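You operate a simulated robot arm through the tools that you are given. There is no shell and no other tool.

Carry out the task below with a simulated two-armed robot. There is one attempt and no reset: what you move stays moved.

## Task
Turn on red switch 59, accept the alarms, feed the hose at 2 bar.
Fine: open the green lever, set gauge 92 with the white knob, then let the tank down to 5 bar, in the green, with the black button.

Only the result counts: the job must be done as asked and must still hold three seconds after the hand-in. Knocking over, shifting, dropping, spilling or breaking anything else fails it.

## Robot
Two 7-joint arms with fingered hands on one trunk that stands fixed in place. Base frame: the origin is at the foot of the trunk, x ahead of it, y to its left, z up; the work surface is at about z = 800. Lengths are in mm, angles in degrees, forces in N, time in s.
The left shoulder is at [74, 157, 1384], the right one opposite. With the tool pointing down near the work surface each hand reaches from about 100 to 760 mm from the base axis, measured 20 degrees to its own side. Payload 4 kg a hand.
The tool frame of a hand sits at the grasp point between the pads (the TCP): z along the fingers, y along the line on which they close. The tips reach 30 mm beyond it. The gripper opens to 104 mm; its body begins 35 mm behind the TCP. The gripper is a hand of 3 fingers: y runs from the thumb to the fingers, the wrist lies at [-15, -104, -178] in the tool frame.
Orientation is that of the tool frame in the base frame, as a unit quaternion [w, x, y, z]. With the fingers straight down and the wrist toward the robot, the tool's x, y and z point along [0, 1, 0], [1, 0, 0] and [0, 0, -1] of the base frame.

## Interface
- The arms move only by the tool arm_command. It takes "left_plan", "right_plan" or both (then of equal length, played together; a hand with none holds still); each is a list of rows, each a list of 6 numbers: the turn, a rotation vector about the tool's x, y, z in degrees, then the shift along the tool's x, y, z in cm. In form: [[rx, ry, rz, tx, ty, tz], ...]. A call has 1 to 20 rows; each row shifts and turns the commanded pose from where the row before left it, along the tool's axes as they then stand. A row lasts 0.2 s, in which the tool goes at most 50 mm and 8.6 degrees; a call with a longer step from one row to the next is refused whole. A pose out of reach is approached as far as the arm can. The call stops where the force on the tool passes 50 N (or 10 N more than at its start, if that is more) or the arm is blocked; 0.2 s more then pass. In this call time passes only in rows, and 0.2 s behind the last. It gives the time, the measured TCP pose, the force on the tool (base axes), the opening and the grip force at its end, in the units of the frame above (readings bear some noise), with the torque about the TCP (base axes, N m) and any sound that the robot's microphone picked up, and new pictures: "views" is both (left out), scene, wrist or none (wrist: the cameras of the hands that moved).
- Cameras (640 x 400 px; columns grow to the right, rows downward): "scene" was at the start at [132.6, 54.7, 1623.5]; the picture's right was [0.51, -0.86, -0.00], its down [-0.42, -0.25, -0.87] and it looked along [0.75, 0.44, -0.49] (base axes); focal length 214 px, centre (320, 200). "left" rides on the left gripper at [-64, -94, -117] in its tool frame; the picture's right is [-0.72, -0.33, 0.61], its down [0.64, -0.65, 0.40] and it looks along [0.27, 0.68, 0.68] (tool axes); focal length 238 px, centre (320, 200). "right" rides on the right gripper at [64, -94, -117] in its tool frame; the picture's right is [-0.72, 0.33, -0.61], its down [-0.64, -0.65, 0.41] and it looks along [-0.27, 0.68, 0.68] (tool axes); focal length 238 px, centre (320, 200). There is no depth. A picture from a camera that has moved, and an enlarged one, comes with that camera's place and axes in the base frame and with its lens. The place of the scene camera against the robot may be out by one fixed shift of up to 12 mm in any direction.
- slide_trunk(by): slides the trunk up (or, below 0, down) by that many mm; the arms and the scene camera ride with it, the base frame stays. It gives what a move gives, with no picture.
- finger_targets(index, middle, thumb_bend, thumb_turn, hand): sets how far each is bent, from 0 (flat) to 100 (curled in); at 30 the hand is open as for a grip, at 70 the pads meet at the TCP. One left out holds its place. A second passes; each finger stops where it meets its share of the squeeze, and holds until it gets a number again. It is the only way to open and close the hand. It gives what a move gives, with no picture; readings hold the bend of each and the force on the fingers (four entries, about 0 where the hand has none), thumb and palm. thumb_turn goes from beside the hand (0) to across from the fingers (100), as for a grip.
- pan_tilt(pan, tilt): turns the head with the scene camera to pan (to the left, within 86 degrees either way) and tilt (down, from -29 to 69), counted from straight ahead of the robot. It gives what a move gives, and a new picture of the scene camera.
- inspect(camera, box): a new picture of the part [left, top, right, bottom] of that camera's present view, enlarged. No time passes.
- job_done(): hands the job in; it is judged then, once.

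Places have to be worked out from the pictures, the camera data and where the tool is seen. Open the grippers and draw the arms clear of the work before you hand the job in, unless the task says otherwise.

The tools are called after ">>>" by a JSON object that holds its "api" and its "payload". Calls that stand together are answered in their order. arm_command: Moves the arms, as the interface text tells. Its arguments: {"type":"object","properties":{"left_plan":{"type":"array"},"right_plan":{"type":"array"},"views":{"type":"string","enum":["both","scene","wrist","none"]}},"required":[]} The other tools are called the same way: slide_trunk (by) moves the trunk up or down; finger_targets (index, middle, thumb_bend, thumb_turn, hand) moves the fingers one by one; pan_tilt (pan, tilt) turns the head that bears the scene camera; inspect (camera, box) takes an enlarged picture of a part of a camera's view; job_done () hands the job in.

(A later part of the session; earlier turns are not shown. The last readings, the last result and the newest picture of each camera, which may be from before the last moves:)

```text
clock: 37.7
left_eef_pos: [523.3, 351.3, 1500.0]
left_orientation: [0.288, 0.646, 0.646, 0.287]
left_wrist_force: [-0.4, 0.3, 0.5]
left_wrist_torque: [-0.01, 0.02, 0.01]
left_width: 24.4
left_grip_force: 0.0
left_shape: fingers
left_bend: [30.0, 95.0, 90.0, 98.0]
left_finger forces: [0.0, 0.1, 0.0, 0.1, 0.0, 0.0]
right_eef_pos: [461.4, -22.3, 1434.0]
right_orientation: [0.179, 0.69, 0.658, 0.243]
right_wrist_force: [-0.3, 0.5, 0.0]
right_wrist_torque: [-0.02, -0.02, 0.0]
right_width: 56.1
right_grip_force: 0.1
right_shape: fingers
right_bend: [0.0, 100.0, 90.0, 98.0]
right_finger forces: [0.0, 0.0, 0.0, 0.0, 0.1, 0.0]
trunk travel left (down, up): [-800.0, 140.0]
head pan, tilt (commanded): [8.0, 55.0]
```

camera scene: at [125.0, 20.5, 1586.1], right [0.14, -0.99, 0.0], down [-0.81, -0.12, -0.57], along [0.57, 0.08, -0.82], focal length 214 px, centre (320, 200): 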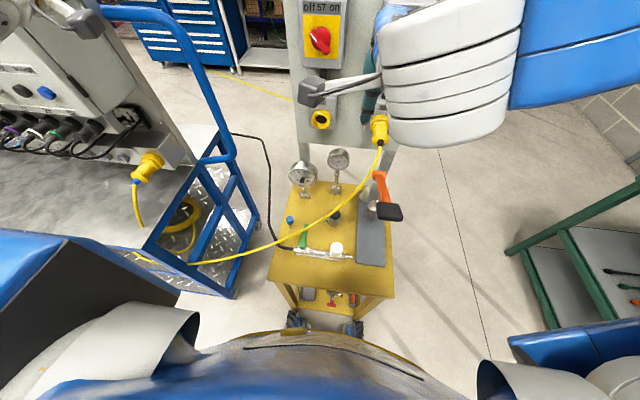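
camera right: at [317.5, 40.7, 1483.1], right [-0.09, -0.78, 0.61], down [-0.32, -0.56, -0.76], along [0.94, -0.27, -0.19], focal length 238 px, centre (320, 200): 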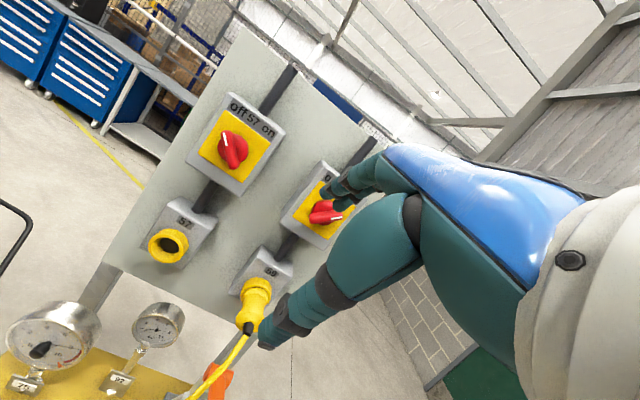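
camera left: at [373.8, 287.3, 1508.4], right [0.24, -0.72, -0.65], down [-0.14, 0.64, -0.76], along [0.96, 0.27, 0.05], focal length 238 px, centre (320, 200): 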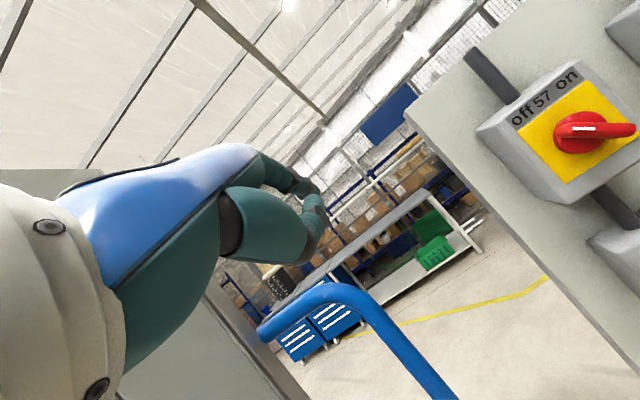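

The right hand now points about 35° forward of straight down with the index straight. I'll tilt the head to see the hand's actual shape.

>>> {"api": "pan_tilt", "payload": {"pan": 2, "tilt": 30}}

>>> {"api": "inspect", "payload": {"camera": "right", "box": [0, 0, 640, 400]}}

>>> {"api": "inspect", "payload": {"camera": "right", "box": [0, 280, 220, 400]}}

```text
clock: 38.6
left_eef_pos: [523.8, 350.9, 1499.4]
left_orientation: [0.288, 0.646, 0.646, 0.287]
left_wrist_force: [0.1, 0.3, 0.2]
left_wrist_torque: [-0.02, -0.02, 0.0]
left_width: 24.3
left_grip_force: 0.1
left_shape: fingers
left_bend: [30.0, 95.0, 90.0, 98.0]
left_finger forces: [0.1, 0.0, 0.0, 0.0, 0.0, 0.1]
right_eef_pos: [460.9, -22.0, 1434.2]
right_orientation: [0.179, 0.689, 0.659, 0.243]
right_wrist_force: [0.4, 0.1, 0.0]
right_wrist_torque: [0.03, 0.01, 0.0]
right_width: 56.4
right_grip_force: 0.1
right_shape: fingers
right_bend: [0.0, 100.0, 90.0, 98.0]
right_finger forces: [0.1, 0.0, 0.0, 0.0, 0.1, 0.0]
trunk travel left (down, up): [-800.0, 140.0]
head pan, tilt (commanded): [2.0, 30.0]
camera scene: at [143.4, 12.1, 1622.1], right [0.03, -1.0, 0.0], down [-0.5, -0.02, -0.86], along [0.86, 0.03, -0.5], focal length 214 px, centre (320, 200)
```

scene: 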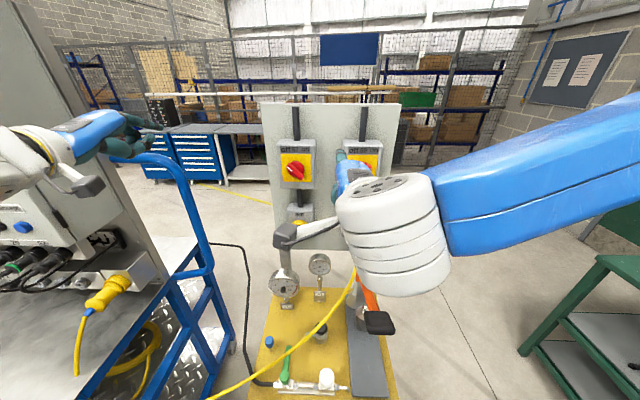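

```text
1.00 times, centred on (320, 200) of right (not enlarged: the box is as wide or as high as the picture)
camera zoom: at [316.9, 38.9, 1482.9], right [-0.09, -0.78, 0.61], down [-0.31, -0.56, -0.76], along [0.94, -0.26, -0.19], focal length 238 px, centre (320, 200)
```

zoom: 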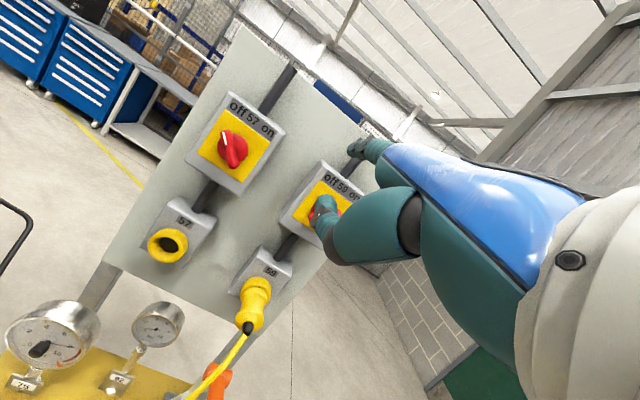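

```text
2.91 times, centred on (110, 340) of right
camera zoom: at [316.9, 38.9, 1482.9], right [-0.09, -0.78, 0.61], down [-0.31, -0.56, -0.76], along [0.94, -0.26, -0.19], focal length 693 px, centre (931, -207)
```

zoom: 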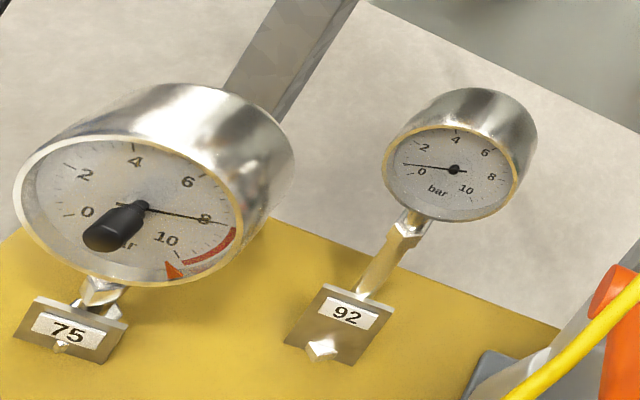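

Swinging the lever left would run it into the hanging cable, so it most likely opens to the right. I'll straighten the right hand to fingers-down with the index slightly bent and bring it to a point in front of the valve, still high above everything.

>>> {"api": "finger_targets", "payload": {"hand": "right", "index": 15}}

>>> {"api": "arm_command", "payload": {"right_plan": [[6.92, -1.07, -0.53, 0, 0, 0], [6.92, -1.07, -0.53, 0, 0, 0], [6.92, -1.07, -0.53, 0, 0, 0], [6.92, -1.07, -0.53, 0, 0, 0], [6.92, -1.07, -0.53, 0, 0, 0], [0, 0, 0, 1.65, -1.64, 4.18], [0, 0, 0, 1.65, -1.64, 4.18], [0, 0, 0, 1.65, -1.64, 4.18], [0, 0, 0, 1.65, -1.64, 4.18], [0, 0, 0, 1.65, -1.64, 4.18], [0, 0, 0, 1.65, -1.64, 4.18], [0, 0, 0, 1.65, -1.64, 4.18], [0, 0, 0, 1.65, -1.64, 4.18], [0, 0, 0, 0, 0, 0]], "views": "both"}}

>>> {"api": "pan_tilt", "payload": {"pan": 10, "tilt": 52}}

```text
clock: 39.6
left_eef_pos: [523.1, 350.8, 1500.6]
left_orientation: [0.287, 0.645, 0.647, 0.287]
left_wrist_force: [-0.3, 0.4, 0.8]
left_wrist_torque: [-0.01, -0.02, 0.01]
left_width: 24.5
left_grip_force: 0.1
left_shape: fingers
left_bend: [30.0, 95.0, 90.0, 98.0]
left_finger forces: [0.0, 0.0, 0.0, 0.0, 0.1, 0.0]
right_eef_pos: [461.9, -22.4, 1434.1]
right_orientation: [0.179, 0.689, 0.658, 0.243]
right_wrist_force: [0.3, 0.5, 0.6]
right_wrist_torque: [0.02, 0.01, -0.04]
right_width: 40.3
right_grip_force: 0.1
right_shape: fingers
right_bend: [15.0, 100.0, 90.0, 98.0]
right_finger forces: [0.0, 0.0, 0.0, 0.0, 0.0, 0.1]
trunk travel left (down, up): [-800.0, 140.0]
head pan, tilt (commanded): [2.0, 30.0]
```

```text
clock: 42.6
left_eef_pos: [523.8, 349.9, 1500.6]
left_orientation: [0.287, 0.646, 0.646, 0.288]
left_wrist_force: [0.2, -0.2, 0.8]
left_wrist_torque: [-0.01, 0.03, 0.03]
left_width: 24.4
left_grip_force: 0.1
left_shape: fingers
left_bend: [30.0, 95.0, 90.0, 98.0]
left_finger forces: [0.0, 0.0, 0.0, 0.0, 0.0, 0.1]
right_eef_pos: [332.2, 108.4, 1099.7]
right_orientation: [0.0, 0.707, 0.708, 0.0]
right_wrist_force: [-0.2, 0.3, 0.2]
right_wrist_torque: [0.01, -0.01, 0.02]
right_width: 40.0
right_grip_force: 0.1
right_shape: fingers
right_bend: [15.0, 100.0, 90.0, 98.0]
right_finger forces: [0.1, 0.0, 0.0, 0.0, 0.0, 0.0]
trunk travel left (down, up): [-800.0, 140.0]
head pan, tilt (commanded): [2.0, 30.0]
camera scene: at [143.6, 14.8, 1622.1], right [0.03, -1.0, 0.0], down [-0.5, -0.02, -0.86], along [0.86, 0.03, -0.5], focal length 214 px, centre (320, 200)
camera right: at [236.0, 172.1, 1216.6], right [0.33, -0.72, 0.62], down [-0.65, -0.64, -0.4], along [0.69, -0.27, -0.68], focal length 238 px, centre (320, 200)
```

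scene: 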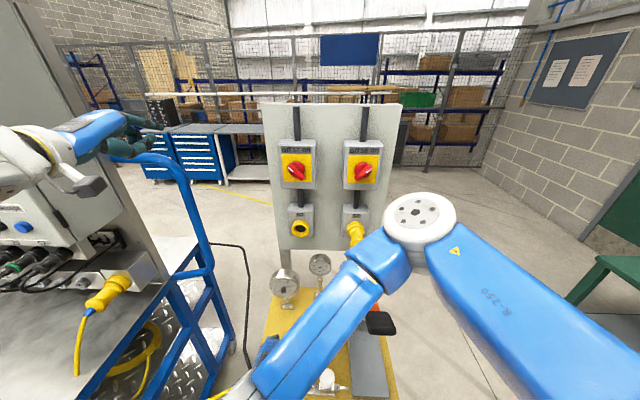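
right: 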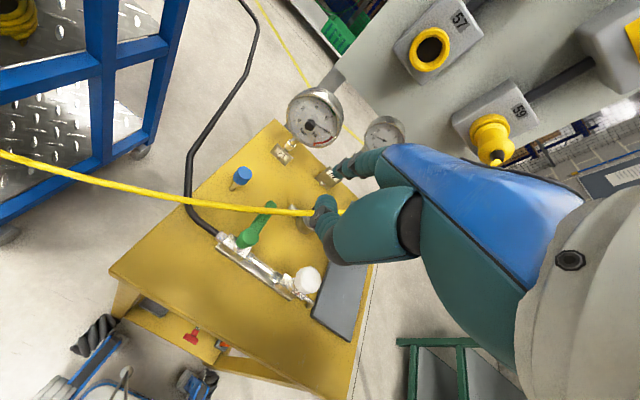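

```text
clock: 43.5
left_eef_pos: [522.5, 350.5, 1500.1]
left_orientation: [0.287, 0.646, 0.646, 0.287]
left_wrist_force: [-0.3, -0.4, 0.3]
left_wrist_torque: [-0.01, 0.0, 0.01]
left_width: 24.3
left_grip_force: 0.1
left_shape: fingers
left_bend: [30.0, 95.0, 90.0, 98.0]
left_finger forces: [0.0, 0.0, 0.0, 0.1, 0.1, 0.0]
right_eef_pos: [331.3, 108.7, 1102.1]
right_orientation: [0.001, 0.707, 0.707, 0.0]
right_wrist_force: [-0.4, 0.4, -1.0]
right_wrist_torque: [0.01, 0.0, -0.03]
right_width: 40.0
right_grip_force: 0.1
right_shape: fingers
right_bend: [15.0, 100.0, 90.0, 98.0]
right_finger forces: [0.0, 0.0, 0.0, 0.1, 0.1, 0.0]
trunk travel left (down, up): [-800.0, 140.0]
head pan, tilt (commanded): [10.0, 52.0]
camera scene: at [127.3, 23.9, 1590.0], right [0.17, -0.98, 0.0], down [-0.78, -0.14, -0.61], along [0.61, 0.1, -0.79], focal length 214 px, centre (320, 200)
```

scene: 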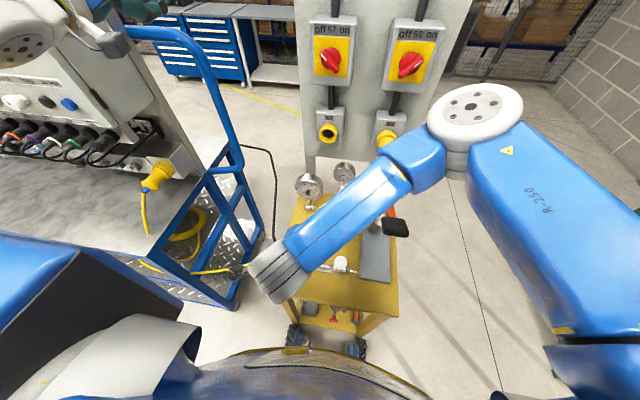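

The right camera shows the lever with the cable crossing just above its tip; the index tip sits at about TCP+(84,9,-14). I'll descend in front of the valve, staying on the robot side of the cable.

>>> {"api": "arm_command", "payload": {"right_plan": [[0, 0, 0, 1.1, -0.65, 4], [0, 0, 0, 1.1, -0.65, 4], [0, 0, 0, 0, 0, 4], [0, 0, 0, 0, 0, 3.5], [0, 0, 0, 0, 0, 3], [0, 0, 0, 0, 0, 0]], "views": "both"}}

>>> {"api": "inspect", "payload": {"camera": "right", "box": [200, 80, 440, 300]}}

```text
clock: 44.9
left_eef_pos: [523.6, 351.3, 1500.0]
left_orientation: [0.287, 0.645, 0.647, 0.288]
left_wrist_force: [-0.3, 0.1, -0.9]
left_wrist_torque: [-0.01, 0.01, 0.0]
left_width: 24.4
left_grip_force: 0.1
left_shape: fingers
left_bend: [30.0, 95.0, 90.0, 98.0]
left_finger forces: [0.0, 0.0, 0.0, 0.0, 0.0, 0.1]
right_eef_pos: [318.2, 130.4, 913.1]
right_orientation: [0.001, 0.706, 0.708, 0.0]
right_wrist_force: [0.3, 0.0, 0.3]
right_wrist_torque: [0.04, 0.0, -0.03]
right_width: 39.9
right_grip_force: 0.0
right_shape: fingers
right_bend: [15.0, 100.0, 90.0, 98.0]
right_finger forces: [0.1, 0.1, 0.0, 0.0, 0.0, 0.0]
trunk travel left (down, up): [-800.0, 140.0]
head pan, tilt (commanded): [10.0, 52.0]
camera scene: at [126.9, 24.2, 1590.0], right [0.17, -0.98, 0.0], down [-0.78, -0.14, -0.61], along [0.6, 0.1, -0.79], focal length 214 px, centre (320, 200)
camera right: at [222.3, 195.2, 1029.1], right [0.33, -0.72, 0.62], down [-0.65, -0.64, -0.4], along [0.69, -0.27, -0.68], focal length 238 px, centre (320, 200)
```

scene: 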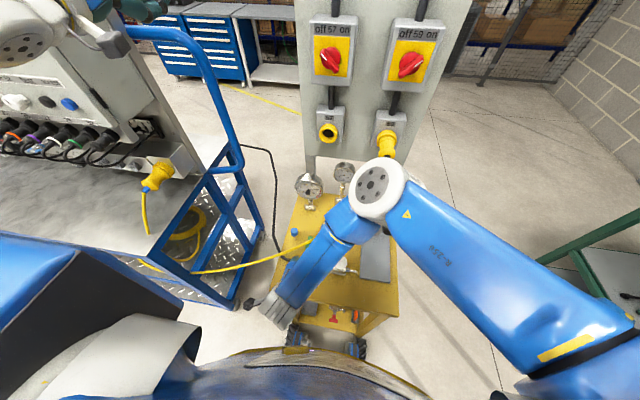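
right: 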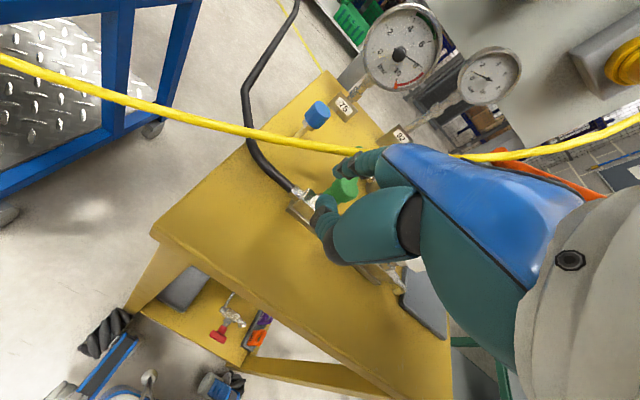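

```text
1.82 times, centred on (320, 190) of right
camera zoom: at [222.3, 195.2, 1029.1], right [0.33, -0.72, 0.62], down [-0.65, -0.64, -0.4], along [0.69, -0.27, -0.68], focal length 433 px, centre (320, 218)
```

zoom: 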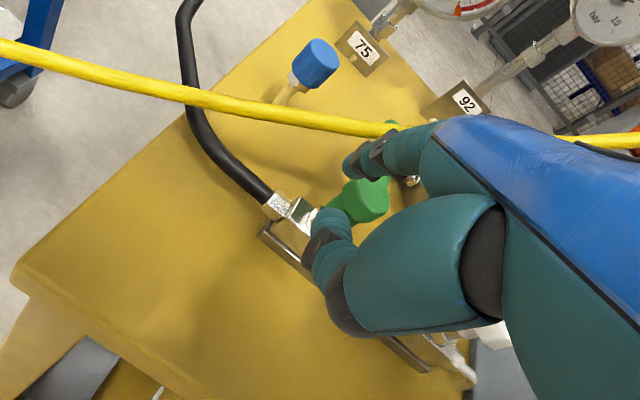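

Positions check out: hub near (410,113,875), index tip near (401,142,896). I'll lower the tip to lever height and slide forward along the lever's left side, beneath the cable.

>>> {"api": "arm_command", "payload": {"right_plan": [[0, 0, 0, 0, 0, 1.5], [0, 0, 0, 0, 0, 1.3], [0, 0, 0, -0.1, 2, 0], [0, 0, 0, -0.3, 1.9, 0], [0, 0, 0, 0, 0, 0]], "views": "wrist"}}

>>> {"api": "inspect", "payload": {"camera": "right", "box": [240, 80, 420, 260]}}

```text
clock: 46.1
left_eef_pos: [521.9, 350.0, 1499.5]
left_orientation: [0.288, 0.646, 0.646, 0.287]
left_wrist_force: [-0.2, -0.1, -0.5]
left_wrist_torque: [0.01, 0.03, 0.03]
left_width: 24.3
left_grip_force: 0.0
left_shape: fingers
left_bend: [30.0, 95.0, 90.0, 98.0]
left_finger forces: [0.0, 0.1, 0.1, 0.0, 0.0, 0.0]
right_eef_pos: [356.8, 127.0, 887.0]
right_orientation: [0.002, 0.706, 0.708, 0.0]
right_wrist_force: [0.3, 0.5, -0.5]
right_wrist_torque: [0.01, -0.04, 0.0]
right_width: 40.2
right_grip_force: 0.0
right_shape: fingers
right_bend: [15.0, 100.0, 90.0, 98.0]
right_finger forces: [0.0, 0.0, 0.0, 0.1, 0.1, 0.1]
trunk travel left (down, up): [-800.0, 140.0]
head pan, tilt (commanded): [10.0, 52.0]
camera right: at [261.4, 190.6, 1003.3], right [0.33, -0.72, 0.62], down [-0.65, -0.64, -0.4], along [0.69, -0.27, -0.68], focal length 238 px, centre (320, 200)
```

right: 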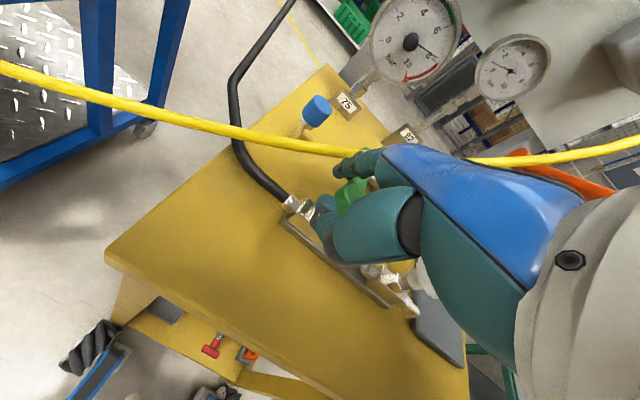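

```text
2.22 times, centred on (330, 170) of right
camera zoom: at [261.4, 190.6, 1003.3], right [0.33, -0.72, 0.62], down [-0.65, -0.64, -0.4], along [0.69, -0.27, -0.68], focal length 530 px, centre (298, 267)
```

zoom: 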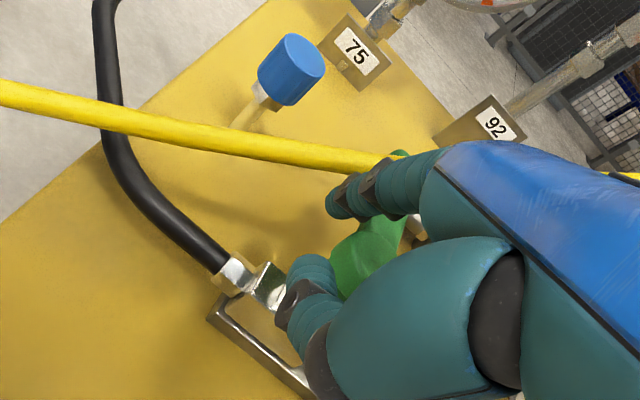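

The index tip is under the cable at the lever's left side near (439,139,869). I'll push to the right in small steps and watch the force.

>>> {"api": "arm_command", "payload": {"right_plan": [[0, 0, 0, -0.7, 0, 0], [0, 0, 0, -0.7, 0, 0], [0, 0, 0, -0.7, 0, 0], [0, 0, 0, -0.7, 0, 0], [0, 0, 0, 0, 0, 0]], "views": "wrist"}}

>>> {"api": "inspect", "payload": {"camera": "right", "box": [240, 80, 420, 260]}}

```text
clock: 47.3
left_eef_pos: [522.5, 353.3, 1500.2]
left_orientation: [0.29, 0.646, 0.645, 0.286]
left_wrist_force: [-0.3, 0.4, -0.2]
left_wrist_torque: [-0.03, -0.02, -0.03]
left_width: 24.4
left_grip_force: 0.0
left_shape: fingers
left_bend: [30.0, 95.0, 90.0, 98.0]
left_finger forces: [0.0, 0.0, 0.0, 0.0, 0.0, 0.0]
right_eef_pos: [355.6, 100.0, 886.5]
right_orientation: [0.002, 0.706, 0.708, 0.0]
right_wrist_force: [-0.8, 14.6, 0.4]
right_wrist_torque: [0.04, -0.03, 1.1]
right_width: 42.0
right_grip_force: 7.2
right_shape: fingers
right_bend: [14.0, 100.0, 90.0, 98.0]
right_finger forces: [14.4, 0.0, 0.1, 0.0, 0.1, 0.0]
trunk travel left (down, up): [-800.0, 140.0]
head pan, tilt (commanded): [10.0, 52.0]
camera right: at [260.8, 163.8, 1002.7], right [0.33, -0.72, 0.62], down [-0.65, -0.64, -0.4], along [0.69, -0.27, -0.68], focal length 238 px, centre (320, 200)
```

right: 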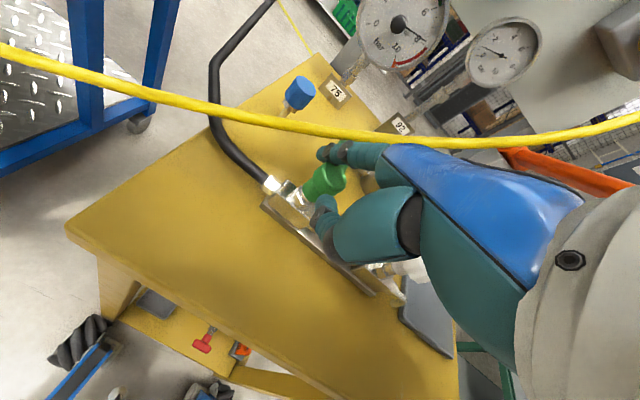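

```text
2.22 times, centred on (330, 170) of right
camera zoom: at [260.8, 163.8, 1002.7], right [0.33, -0.72, 0.62], down [-0.65, -0.64, -0.4], along [0.69, -0.27, -0.68], focal length 530 px, centre (298, 267)
```

zoom: 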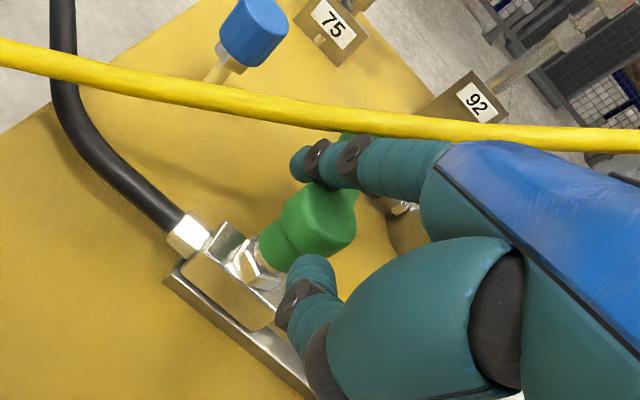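

The lever resists: 14.6 N with the finger bending sideways and the lever still across. I'll push a bit further to see whether it yields.

>>> {"api": "arm_command", "payload": {"right_plan": [[0, 0, 0, -0.6, 0, 0], [0, 0, 0, -0.6, 0, 0], [0, 0, 0, 0, 0, 0]], "views": "wrist"}}

>>> {"api": "inspect", "payload": {"camera": "right", "box": [240, 80, 420, 260]}}

```text
clock: 48.1
left_eef_pos: [524.3, 354.7, 1498.9]
left_orientation: [0.29, 0.646, 0.645, 0.286]
left_wrist_force: [0.1, 0.9, -0.4]
left_wrist_torque: [0.04, 0.03, -0.03]
left_width: 24.3
left_grip_force: 0.1
left_shape: fingers
left_bend: [30.0, 95.0, 90.0, 98.0]
left_finger forces: [0.1, 0.1, 0.0, 0.0, 0.0, 0.1]
right_eef_pos: [358.4, 89.8, 886.2]
right_orientation: [0.002, 0.706, 0.708, 0.0]
right_wrist_force: [2.9, 16.3, -2.5]
right_wrist_torque: [-0.12, 0.24, 1.08]
right_width: 44.2
right_grip_force: 7.4
right_shape: fingers
right_bend: [13.0, 100.0, 90.0, 98.0]
right_finger forces: [13.7, 0.0, 0.0, 0.0, 0.0, 0.0]
trunk travel left (down, up): [-800.0, 140.0]
head pan, tilt (commanded): [10.0, 52.0]
camera right: at [262.1, 153.3, 1002.7], right [0.33, -0.72, 0.62], down [-0.65, -0.64, -0.4], along [0.69, -0.27, -0.68], focal length 238 px, centre (320, 200)
```

right: 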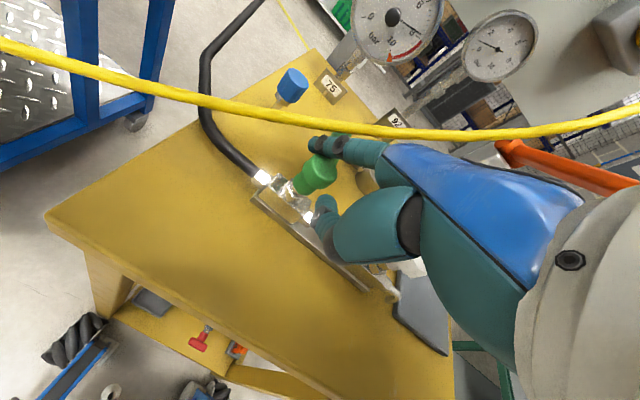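

```text
2.22 times, centred on (330, 170) of right
camera zoom: at [262.1, 153.3, 1002.7], right [0.33, -0.72, 0.62], down [-0.65, -0.64, -0.4], along [0.69, -0.27, -0.68], focal length 530 px, centre (298, 267)
```

zoom: 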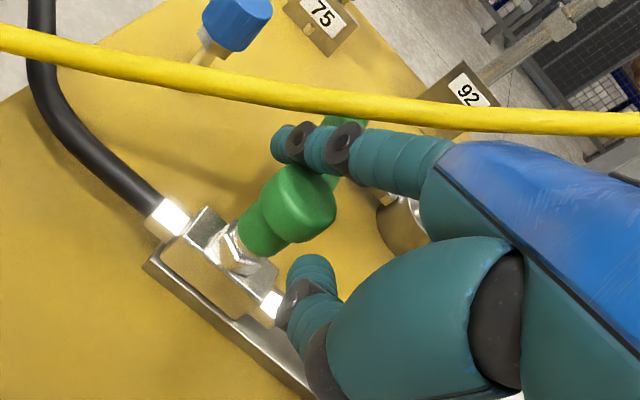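

At this spot the finger only bears near the hub, so the lever arm is too short to tell. I'll back the right hand out the way it came and park it to the right.

>>> {"api": "arm_command", "payload": {"right_plan": [[0, 0, 0, 2, 0, 0], [0, 0, 0, 2, 0, 0], [0, 0, 0, 0, -2, 0], [0, 0, 0, 0, -2, -0.5], [0, 0, 0, 0, 0, -4.5], [0, 0, 0, 0, 0, -4.5], [0, 0, 0, 0, 0, -4.5], [0, 0, 0, 0, 0, -4.5], [0, 0, 0, -4, 0, -2.5], [0, 0, 0, -4.5, 0, 0], [0, 0, 0, -4.5, 0, 0], [0, 0, 0, -4.5, 0, 0], [0, 0, 0, -4.5, 0, 0], [0, 0, 0, -4.5, 0, 0], [0, 0, 0, -4.5, 0, 0], [0, 0, 0, -4.5, 0, 0]], "views": "both"}}

>>> {"api": "inspect", "payload": {"camera": "scene", "box": [260, 180, 420, 290]}}

```text
clock: 51.5
left_eef_pos: [521.8, 348.6, 1501.4]
left_orientation: [0.288, 0.646, 0.646, 0.288]
left_wrist_force: [0.2, -0.2, 0.6]
left_wrist_torque: [0.0, 0.03, -0.02]
left_width: 24.5
left_grip_force: 0.1
left_shape: fingers
left_bend: [30.0, 95.0, 90.0, 98.0]
left_finger forces: [0.1, 0.0, 0.1, 0.0, 0.0, 0.0]
right_eef_pos: [317.2, -27.9, 1097.5]
right_orientation: [0.002, 0.706, 0.708, 0.0]
right_wrist_force: [0.0, -1.1, -1.1]
right_wrist_torque: [0.0, -0.01, -0.01]
right_width: 40.1
right_grip_force: 0.0
right_shape: fingers
right_bend: [15.0, 100.0, 90.0, 98.0]
right_finger forces: [0.0, 0.0, 0.0, 0.1, 0.1, 0.0]
right hand out of reach, approached as far as the arm can: row 12, 13, 14, 15, 16
trunk travel left (down, up): [-800.0, 140.0]
head pan, tilt (commanded): [10.0, 52.0]
camera scene: at [125.1, 19.3, 1590.2], right [0.17, -0.98, 0.0], down [-0.78, -0.14, -0.62], along [0.61, 0.11, -0.79], focal length 214 px, centre (320, 200)
camera right: at [221.2, 36.1, 1213.7], right [0.33, -0.72, 0.61], down [-0.65, -0.64, -0.41], along [0.69, -0.27, -0.68], focal length 238 px, centre (320, 200)
```

scene: 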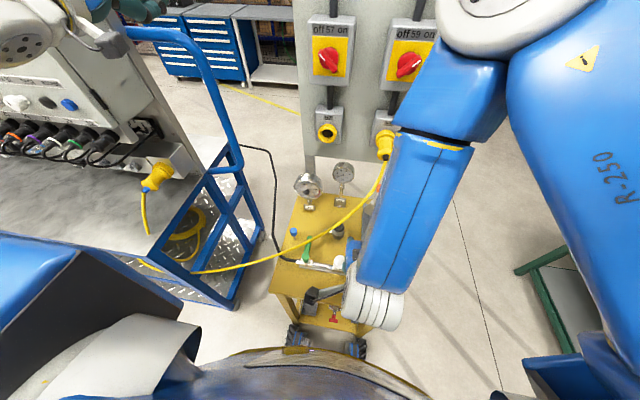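
right: 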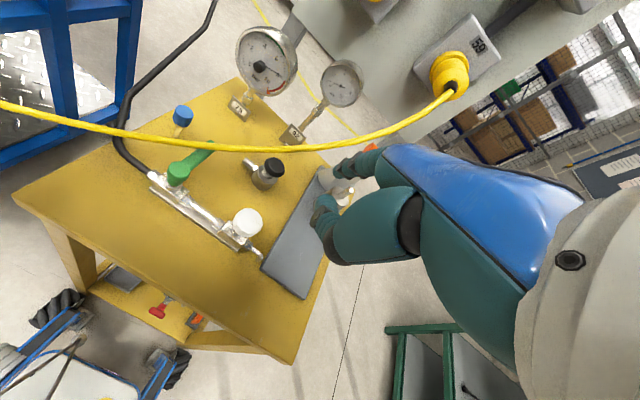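

```text
3.64 times, centred on (340, 235) of scene
camera zoom: at [125.1, 19.3, 1590.2], right [0.17, -0.98, 0.0], down [-0.78, -0.14, -0.62], along [0.61, 0.11, -0.79], focal length 780 px, centre (247, 73)
```

zoom: 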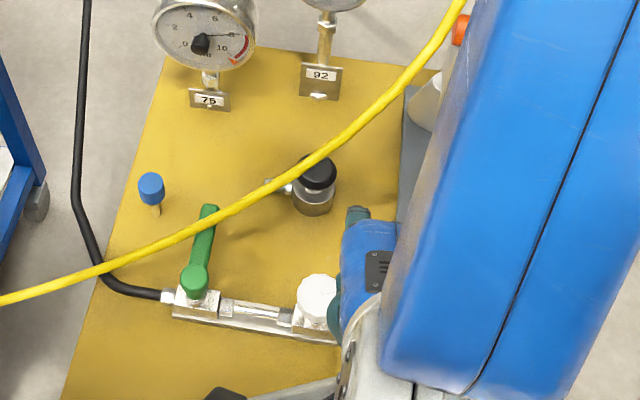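

The lever hasn't turned. From the left, above the cable's low end, there is a clear corridor to push the lever's far end with the left index; I'll first turn the left hand so that its wrist lies to the left and its index points right-and-down.

>>> {"api": "arm_command", "payload": {"left_plan": [[8, 0, 0, 0, 0, 0], [8, 0, 0, 0, 0, 0], [8, 0, 0, 0, 0, 0], [8, 0, 0, 0, 0, 0], [8, 0, 0, 0, 0, 0], [8, 0, 0, 0, 0, 0], [0, 0, 8.2, 0, 0, 0], [0, 0, 8.2, 0, 0, 0], [0, 0, 8.2, 0, 0, 0], [0, 0, 8.2, 0, 0, 0], [0, 0, 8.2, 0, 0, 0], [0, 0, 8.2, 0, 0, 0], [0, 0, 8.2, 0, 0, 0], [0, 0, 8.2, 0, 0, 0], [0, 0, 8.2, 0, 0, 0], [0, 0, 8.2, 0, 0, 0], [0, 0, 8, 0, 0, 0]], "views": "both"}}

>>> {"api": "finger_targets", "payload": {"hand": "left", "index": 15, "middle": 100}}

```text
clock: 55.1
left_eef_pos: [526.2, 350.3, 1502.8]
left_orientation: [0.0, 1.0, -0.002, 0.0]
left_wrist_force: [-1.1, 0.3, -0.3]
left_wrist_torque: [-0.03, -0.01, -0.01]
left_width: 24.6
left_grip_force: 0.1
left_shape: fingers
left_bend: [30.0, 95.0, 90.0, 98.0]
left_finger forces: [0.0, 0.1, 0.1, 0.1, 0.1, 0.0]
right_eef_pos: [319.1, -27.0, 1097.2]
right_orientation: [0.001, 0.707, 0.708, 0.0]
right_wrist_force: [-0.5, 0.5, 0.3]
right_wrist_torque: [0.05, -0.01, 0.02]
right_width: 40.1
right_grip_force: 0.1
right_shape: fingers
right_bend: [15.0, 100.0, 90.0, 98.0]
right_finger forces: [0.0, 0.0, 0.1, 0.0, 0.0, 0.1]
trunk travel left (down, up): [-800.0, 140.0]
head pan, tilt (commanded): [10.0, 52.0]
camera scene: at [129.3, 22.1, 1589.8], right [0.17, -0.98, 0.0], down [-0.78, -0.14, -0.61], along [0.6, 0.11, -0.79], focal length 214 px, centre (320, 200)
camera left: at [461.3, 444.6, 1618.6], right [-0.72, 0.33, -0.61], down [0.64, 0.65, -0.41], along [0.27, -0.69, -0.68], focal length 238 px, centre (320, 200)
```

scene: 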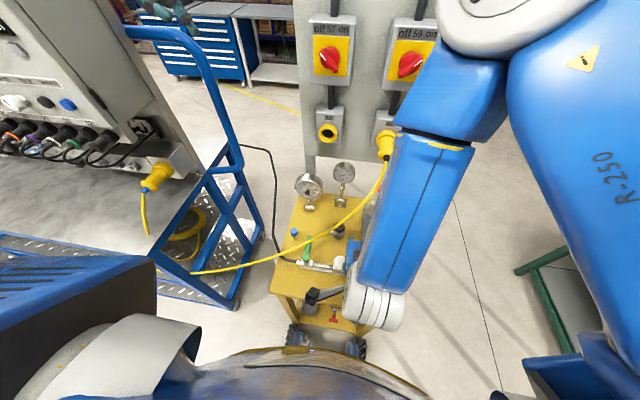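
left: 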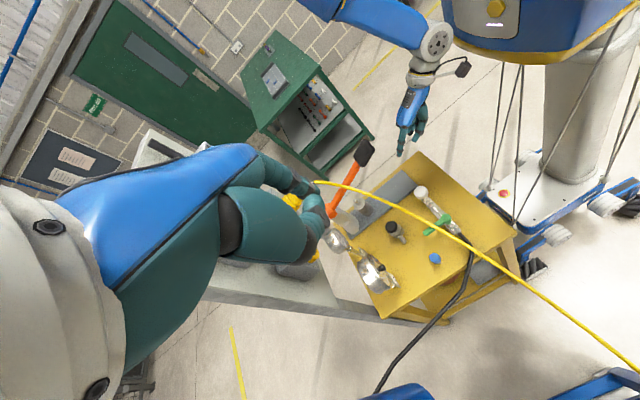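

```text
clock: 56.1
left_eef_pos: [523.0, 351.3, 1502.1]
left_orientation: [0.0, 1.0, 0.0, 0.001]
left_wrist_force: [-1.0, 0.2, 0.0]
left_wrist_torque: [0.0, 0.01, -0.01]
left_width: 39.7
left_grip_force: 0.1
left_shape: fingers
left_bend: [15.0, 100.0, 90.0, 98.0]
left_finger forces: [0.0, 0.0, 0.0, 0.0, 0.0, 0.0]
right_eef_pos: [316.6, -27.4, 1096.3]
right_orientation: [0.001, 0.706, 0.708, 0.0]
right_wrist_force: [0.0, 0.8, 0.0]
right_wrist_torque: [0.02, -0.01, -0.02]
right_width: 39.9
right_grip_force: 0.1
right_shape: fingers
right_bend: [15.0, 100.0, 90.0, 98.0]
right_finger forces: [0.0, 0.0, 0.0, 0.0, 0.0, 0.0]
trunk travel left (down, up): [-800.0, 140.0]
head pan, tilt (commanded): [10.0, 52.0]
```

The left hand is oriented as wanted and its camera has a fresh view of the table from the left. I'll zoom in to check lever, cable and the blue cap.

>>> {"api": "inspect", "payload": {"camera": "left", "box": [370, 170, 500, 290]}}

>>> {"api": "inspect", "payload": {"camera": "right", "box": [100, 80, 320, 280]}}

```text
3.33 times, centred on (435, 230) of left
camera zoom: at [459.4, 444.8, 1619.1], right [-0.72, 0.33, -0.61], down [0.64, 0.65, -0.4], along [0.27, -0.68, -0.68], focal length 794 px, centre (-63, 100)
```

zoom: 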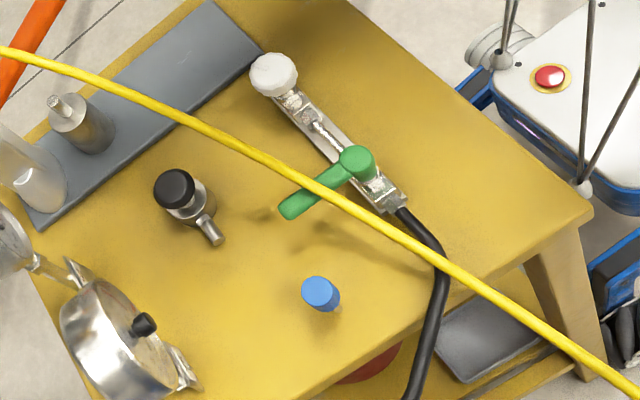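

```text
2.00 times, centred on (210, 180) of right
camera zoom: at [222.5, 37.7, 1213.5], right [0.33, -0.72, 0.62], down [-0.65, -0.64, -0.4], along [0.69, -0.27, -0.68], focal length 477 px, centre (540, 240)
```

zoom: 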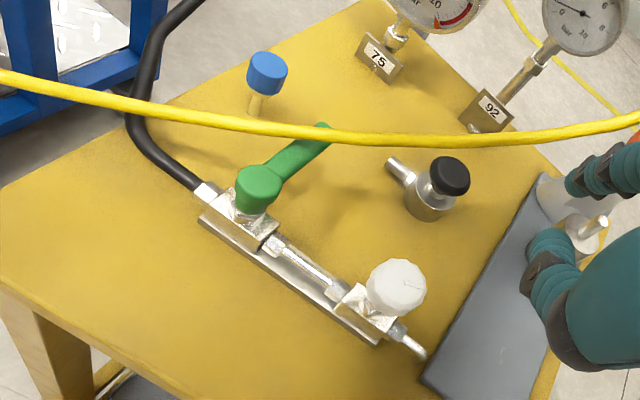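

Two wrist views agree: lever from hub (414,116) to tip (490,117) with top at z≈878, cable at (455,134,889), blue cap at (513,187,866), black button top (562,17,864), white knob top (414,-1,890). I'll lower the left hand on the left side of the table.

>>> {"api": "arm_command", "payload": {"left_plan": [[0, 0, 0, -0.3, 0.43, 4.8], [0, 0, 0, -0.3, 0.43, 4.8], [0, 0, 0, -0.3, 0.43, 4.8], [0, 0, 0, -0.3, 0.43, 4.8], [0, 0, 0, -0.3, 0.43, 4.8], [0, 0, 0, -0.3, 0.43, 4.8], [0, 0, 0, -0.3, 0.43, 4.8], [0, 0, 0, -0.3, 0.43, 4.8], [0, 0, 0, -0.3, 0.43, 4.8], [0, 0, 0, -0.3, 0.43, 4.8], [0, 0, 0, -0.3, 0.43, 4.8], [0, 0, 0, -0.3, 0.43, 4.8], [0, 0, 0, 0, 0, 0]], "views": "both"}}

>>> {"api": "inspect", "payload": {"camera": "right", "box": [60, 60, 320, 260]}}

```text
clock: 58.9
left_eef_pos: [364.0, 294.0, 1084.9]
left_orientation: [-0.001, 1.0, 0.0, 0.001]
left_wrist_force: [-0.1, 0.1, -0.2]
left_wrist_torque: [-0.02, 0.01, 0.02]
left_width: 40.1
left_grip_force: 0.1
left_shape: fingers
left_bend: [15.0, 100.0, 90.0, 98.0]
left_finger forces: [0.0, 0.1, 0.0, 0.1, 0.0, 0.0]
left hand out of reach, approached as far as the arm can: row 6, 7, 8, 9, 10, 11, 12
right_eef_pos: [317.7, -26.0, 1097.3]
right_orientation: [0.0, 0.706, 0.708, 0.0]
right_wrist_force: [0.2, 0.4, 0.4]
right_wrist_torque: [0.0, 0.0, 0.01]
right_width: 40.4
right_grip_force: 0.1
right_shape: fingers
right_bend: [15.0, 100.0, 90.0, 98.0]
right_finger forces: [0.1, 0.0, 0.1, 0.0, 0.0, 0.0]
trunk travel left (down, up): [-800.0, 140.0]
head pan, tilt (commanded): [10.0, 52.0]
camera scene: at [127.7, 23.0, 1589.9], right [0.17, -0.98, 0.0], down [-0.78, -0.14, -0.61], along [0.6, 0.11, -0.79], focal length 214 px, centre (320, 200)
camera left: at [299.9, 386.2, 1202.3], right [-0.72, 0.33, -0.61], down [0.64, 0.65, -0.4], along [0.27, -0.68, -0.68], focal length 238 px, centre (320, 200)
```

scene: 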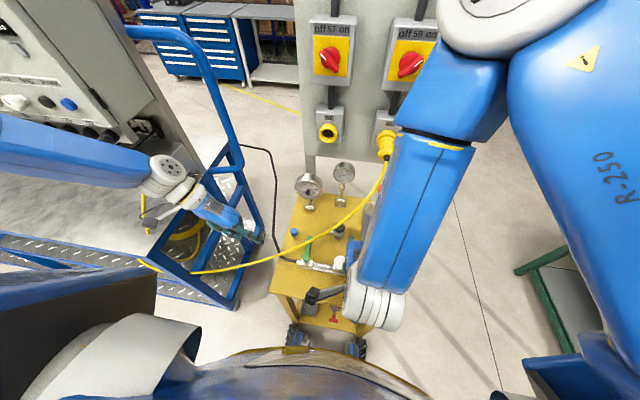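
left: 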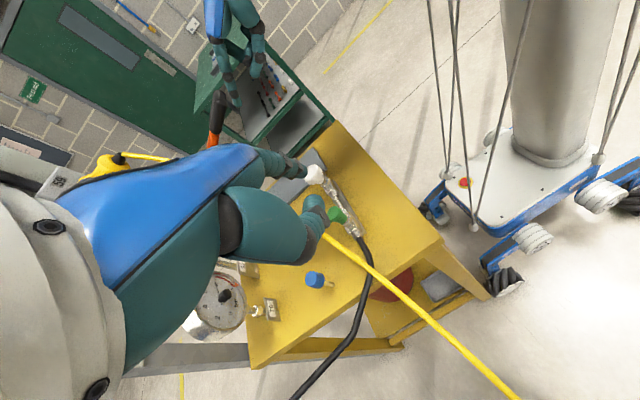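

```text
2.00 times, centred on (190, 160) of right
camera zoom: at [223.0, 37.8, 1213.3], right [0.33, -0.72, 0.62], down [-0.65, -0.64, -0.4], along [0.69, -0.27, -0.68], focal length 477 px, centre (580, 280)
```

zoom: 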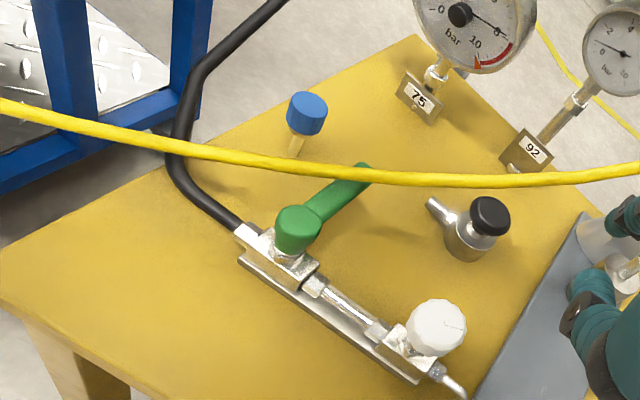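

That left-hand pose is out of reach this low, so I'll park the left hand again. With the right index I'll test the other side of the lever, where the cable is higher, at a longer lever arm.

>>> {"api": "arm_command", "payload": {"left_plan": [[0, 0, 0, 1.59, -0.57, -4.17], [0, 0, 0, 1.59, -0.57, -4.17], [0, 0, 0, 1.59, -0.57, -4.17], [0, 0, 0, 1.59, -0.57, -4.17], [0, 0, 0, 1.59, -0.57, -4.17], [0, 0, 0, 1.59, -0.57, -4.17], [0, 0, 0, 1.59, -0.57, -4.17], [0, 0, 0, 1.59, -0.57, -4.17], [0, 0, 0, 1.59, -0.57, -4.17], [0, 0, 0, 1.59, -0.57, -4.17]], "right_plan": [[0, 0, 0, 1.63, 0.2, 3.5], [0, 0, 0, 1.63, 0.2, 3.5], [0, 0, 0, 1.63, 0.2, 3.5], [0, 0, 0, 1.63, 0.2, 3.5], [0, 0, 0, 1.63, 0.2, 3.5], [0, 0, 0, 1.63, 0.2, 2.8], [0, 0, 0, 0, 0, 0], [0, 0, 0, 0, 0, 0], [0, 0, 0, 0, 0, 0], [0, 0, 0, 0, 0, 0]], "views": "wrist"}}

>>> {"api": "inspect", "payload": {"camera": "right", "box": [200, 80, 420, 280]}}

```text
clock: 61.1
left_eef_pos: [525.0, 347.7, 1504.5]
left_orientation: [0.0, 1.0, -0.001, -0.001]
left_wrist_force: [-0.4, 0.3, -0.3]
left_wrist_torque: [0.02, 0.05, -0.03]
left_width: 39.6
left_grip_force: 0.1
left_shape: fingers
left_bend: [15.0, 100.0, 90.0, 98.0]
left_finger forces: [0.0, 0.0, 0.1, 0.0, 0.0, 0.0]
right_eef_pos: [331.5, 70.6, 893.8]
right_orientation: [0.0, 0.706, 0.708, 0.0]
right_wrist_force: [-0.4, 0.7, -0.6]
right_wrist_torque: [0.02, -0.03, -0.02]
right_width: 40.0
right_grip_force: 0.0
right_shape: fingers
right_bend: [15.0, 100.0, 90.0, 98.0]
right_finger forces: [0.0, 0.0, 0.0, 0.0, 0.0, 0.0]
trunk travel left (down, up): [-800.0, 140.0]
head pan, tilt (commanded): [10.0, 52.0]
camera right: at [235.6, 134.3, 1010.6], right [0.33, -0.72, 0.61], down [-0.65, -0.64, -0.4], along [0.68, -0.27, -0.68], focal length 238 px, centre (320, 200)
camera left: at [460.3, 441.9, 1622.0], right [-0.72, 0.33, -0.61], down [0.64, 0.65, -0.41], along [0.27, -0.68, -0.68], focal length 238 px, centre (320, 200)
```

right: 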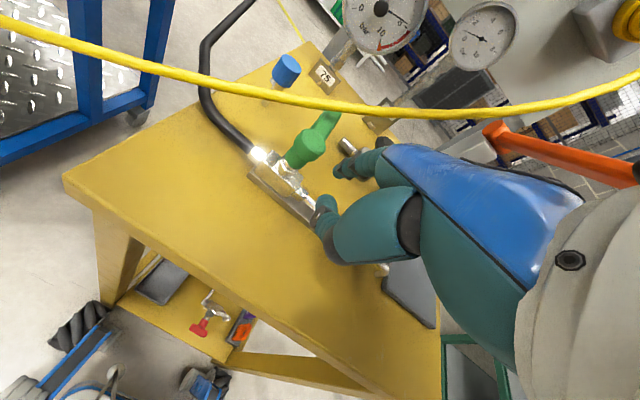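
left: 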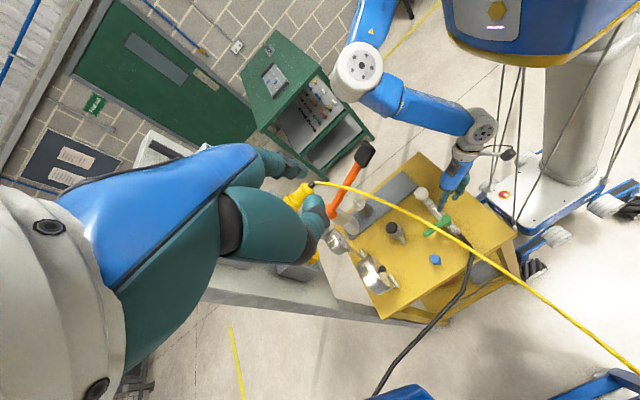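

```text
2.00 times, centred on (310, 180) of right
camera zoom: at [235.6, 134.3, 1010.6], right [0.33, -0.72, 0.61], down [-0.65, -0.64, -0.4], along [0.68, -0.27, -0.68], focal length 477 px, centre (340, 240)
```

zoom: 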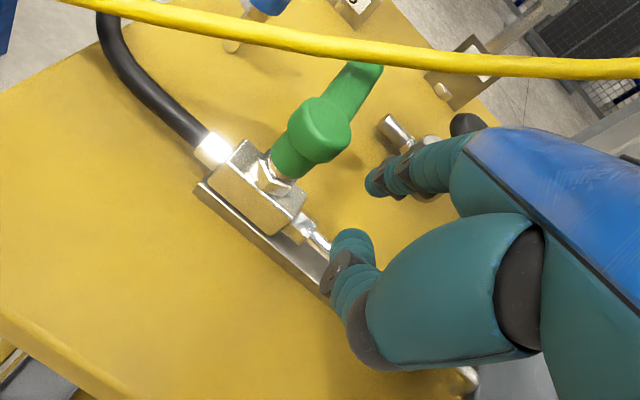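

Both cameras see the lever clearly now and the index tip is on its right side. I'll move the tip forward beside the lever's outer half.

>>> {"api": "arm_command", "payload": {"right_plan": [[0, 0, 0, 0, 1.5, 0.8], [0, 0, 0, 0, 1.8, 0], [0, 0, 0, 0, 1.8, 0], [0, 0, 0, 0, 0, 0]], "views": "wrist"}}

>>> {"api": "inspect", "payload": {"camera": "left", "box": [380, 150, 500, 280]}}

>>> {"api": "inspect", "payload": {"camera": "right", "box": [200, 60, 420, 260]}}

```text
clock: 62.1
left_eef_pos: [522.3, 350.7, 1505.3]
left_orientation: [0.001, 1.0, 0.0, 0.001]
left_wrist_force: [0.0, 0.2, 0.5]
left_wrist_torque: [-0.01, 0.02, 0.02]
left_width: 39.8
left_grip_force: 0.1
left_shape: fingers
left_bend: [15.0, 100.0, 90.0, 98.0]
left_finger forces: [0.0, 0.1, 0.0, 0.0, 0.1, 0.0]
right_eef_pos: [380.4, 70.0, 886.0]
right_orientation: [0.001, 0.707, 0.708, 0.0]
right_wrist_force: [0.0, 0.9, -0.2]
right_wrist_torque: [0.0, 0.0, 0.0]
right_width: 40.0
right_grip_force: 0.1
right_shape: fingers
right_bend: [15.0, 100.0, 90.0, 98.0]
right_finger forces: [0.1, 0.0, 0.0, 0.1, 0.1, 0.0]
trunk travel left (down, up): [-800.0, 140.0]
head pan, tilt (commanded): [10.0, 52.0]
camera right: at [285.3, 134.2, 1002.1], right [0.33, -0.72, 0.62], down [-0.65, -0.64, -0.4], along [0.69, -0.27, -0.68], focal length 238 px, centre (320, 200)
```

right: 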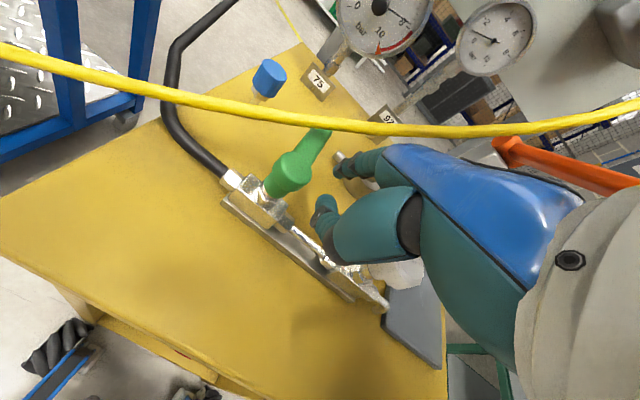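

```text
3.08 times, centred on (440, 215) of left
camera zoom: at [457.9, 442.7, 1622.4], right [-0.72, 0.33, -0.61], down [0.64, 0.65, -0.4], along [0.27, -0.68, -0.68], focal length 733 px, centre (-49, 154)
```

zoom: 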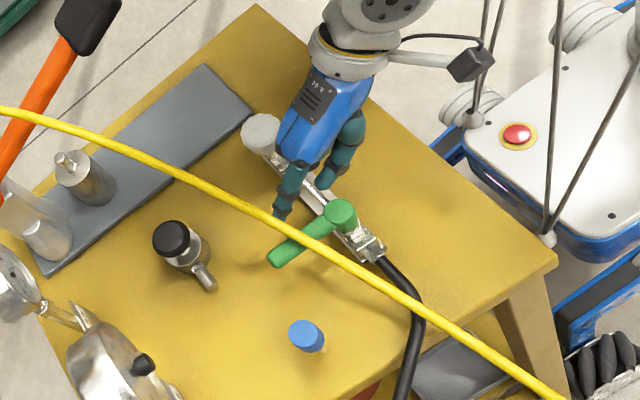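

```text
2.00 times, centred on (310, 160) of right
camera zoom: at [285.3, 134.2, 1002.1], right [0.33, -0.72, 0.62], down [-0.65, -0.64, -0.4], along [0.69, -0.27, -0.68], focal length 477 px, centre (340, 280)
```

zoom: 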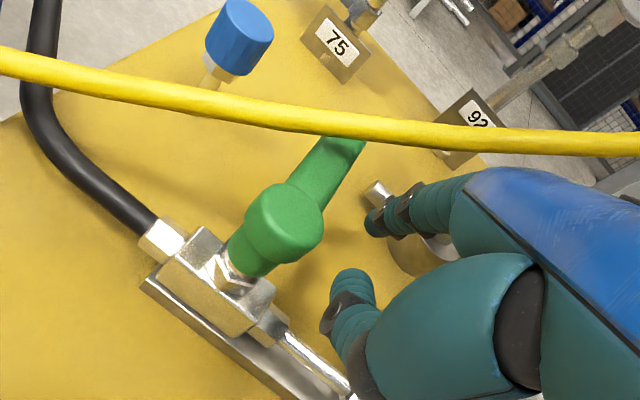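

The index tip lies beside the lever's outer half, on its right. I'll push left gently and watch for rotation.

>>> {"api": "arm_command", "payload": {"right_plan": [[0, 0, 0, 0.8, 0, 0], [0, 0, 0, 0.8, 0, 0], [0, 0, 0, 0.8, 0, 0], [0, 0, 0, 0.8, 0, 0], [0, 0, 0, 0, 0, 0]], "views": "none"}}

>>> {"api": "inspect", "payload": {"camera": "left", "box": [380, 150, 500, 280]}}

>>> {"api": "inspect", "payload": {"camera": "right", "box": [200, 60, 420, 260]}}

```text
clock: 63.3
left_eef_pos: [522.3, 340.0, 1508.8]
left_orientation: [-0.002, 1.0, 0.0, 0.001]
left_wrist_force: [0.3, -0.3, -0.2]
left_wrist_torque: [0.0, -0.03, 0.0]
left_width: 39.9
left_grip_force: 0.1
left_shape: fingers
left_bend: [15.0, 100.0, 90.0, 98.0]
left_finger forces: [0.0, 0.0, 0.1, 0.1, 0.1, 0.0]
right_eef_pos: [382.0, 94.9, 885.4]
right_orientation: [0.002, 0.707, 0.707, 0.002]
right_wrist_force: [-2.1, -26.4, 6.3]
right_wrist_torque: [-0.17, -0.1, -0.96]
right_width: 40.2
right_grip_force: 13.2
right_shape: fingers
right_bend: [15.0, 100.0, 89.0, 100.0]
right_finger forces: [4.8, 0.1, 0.0, 0.0, 21.4, 0.0]
trunk travel left (down, up): [-800.0, 140.0]
head pan, tilt (commanded): [10.0, 52.0]
```

```text
3.08 times, centred on (440, 215) of left
camera zoom: at [457.3, 432.8, 1625.3], right [-0.72, 0.33, -0.61], down [0.64, 0.65, -0.4], along [0.27, -0.68, -0.68], focal length 733 px, centre (-49, 154)
```

zoom: 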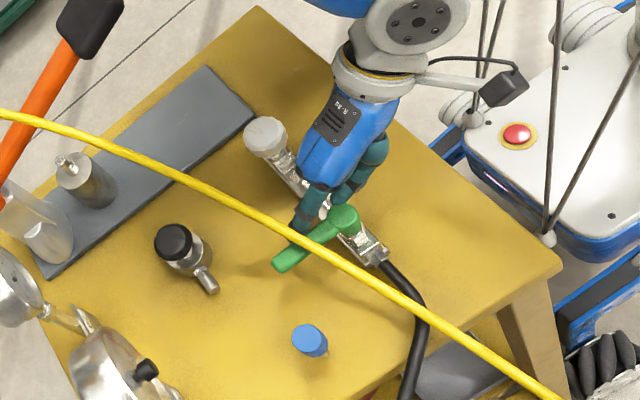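

```text
2.00 times, centred on (310, 160) of right
camera zoom: at [285.4, 159.4, 1002.3], right [0.32, -0.72, 0.61], down [-0.65, -0.64, -0.41], along [0.69, -0.27, -0.68], focal length 477 px, centre (340, 280)
```

zoom: 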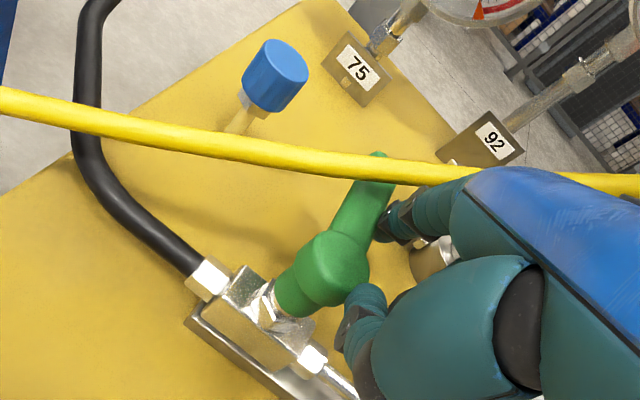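

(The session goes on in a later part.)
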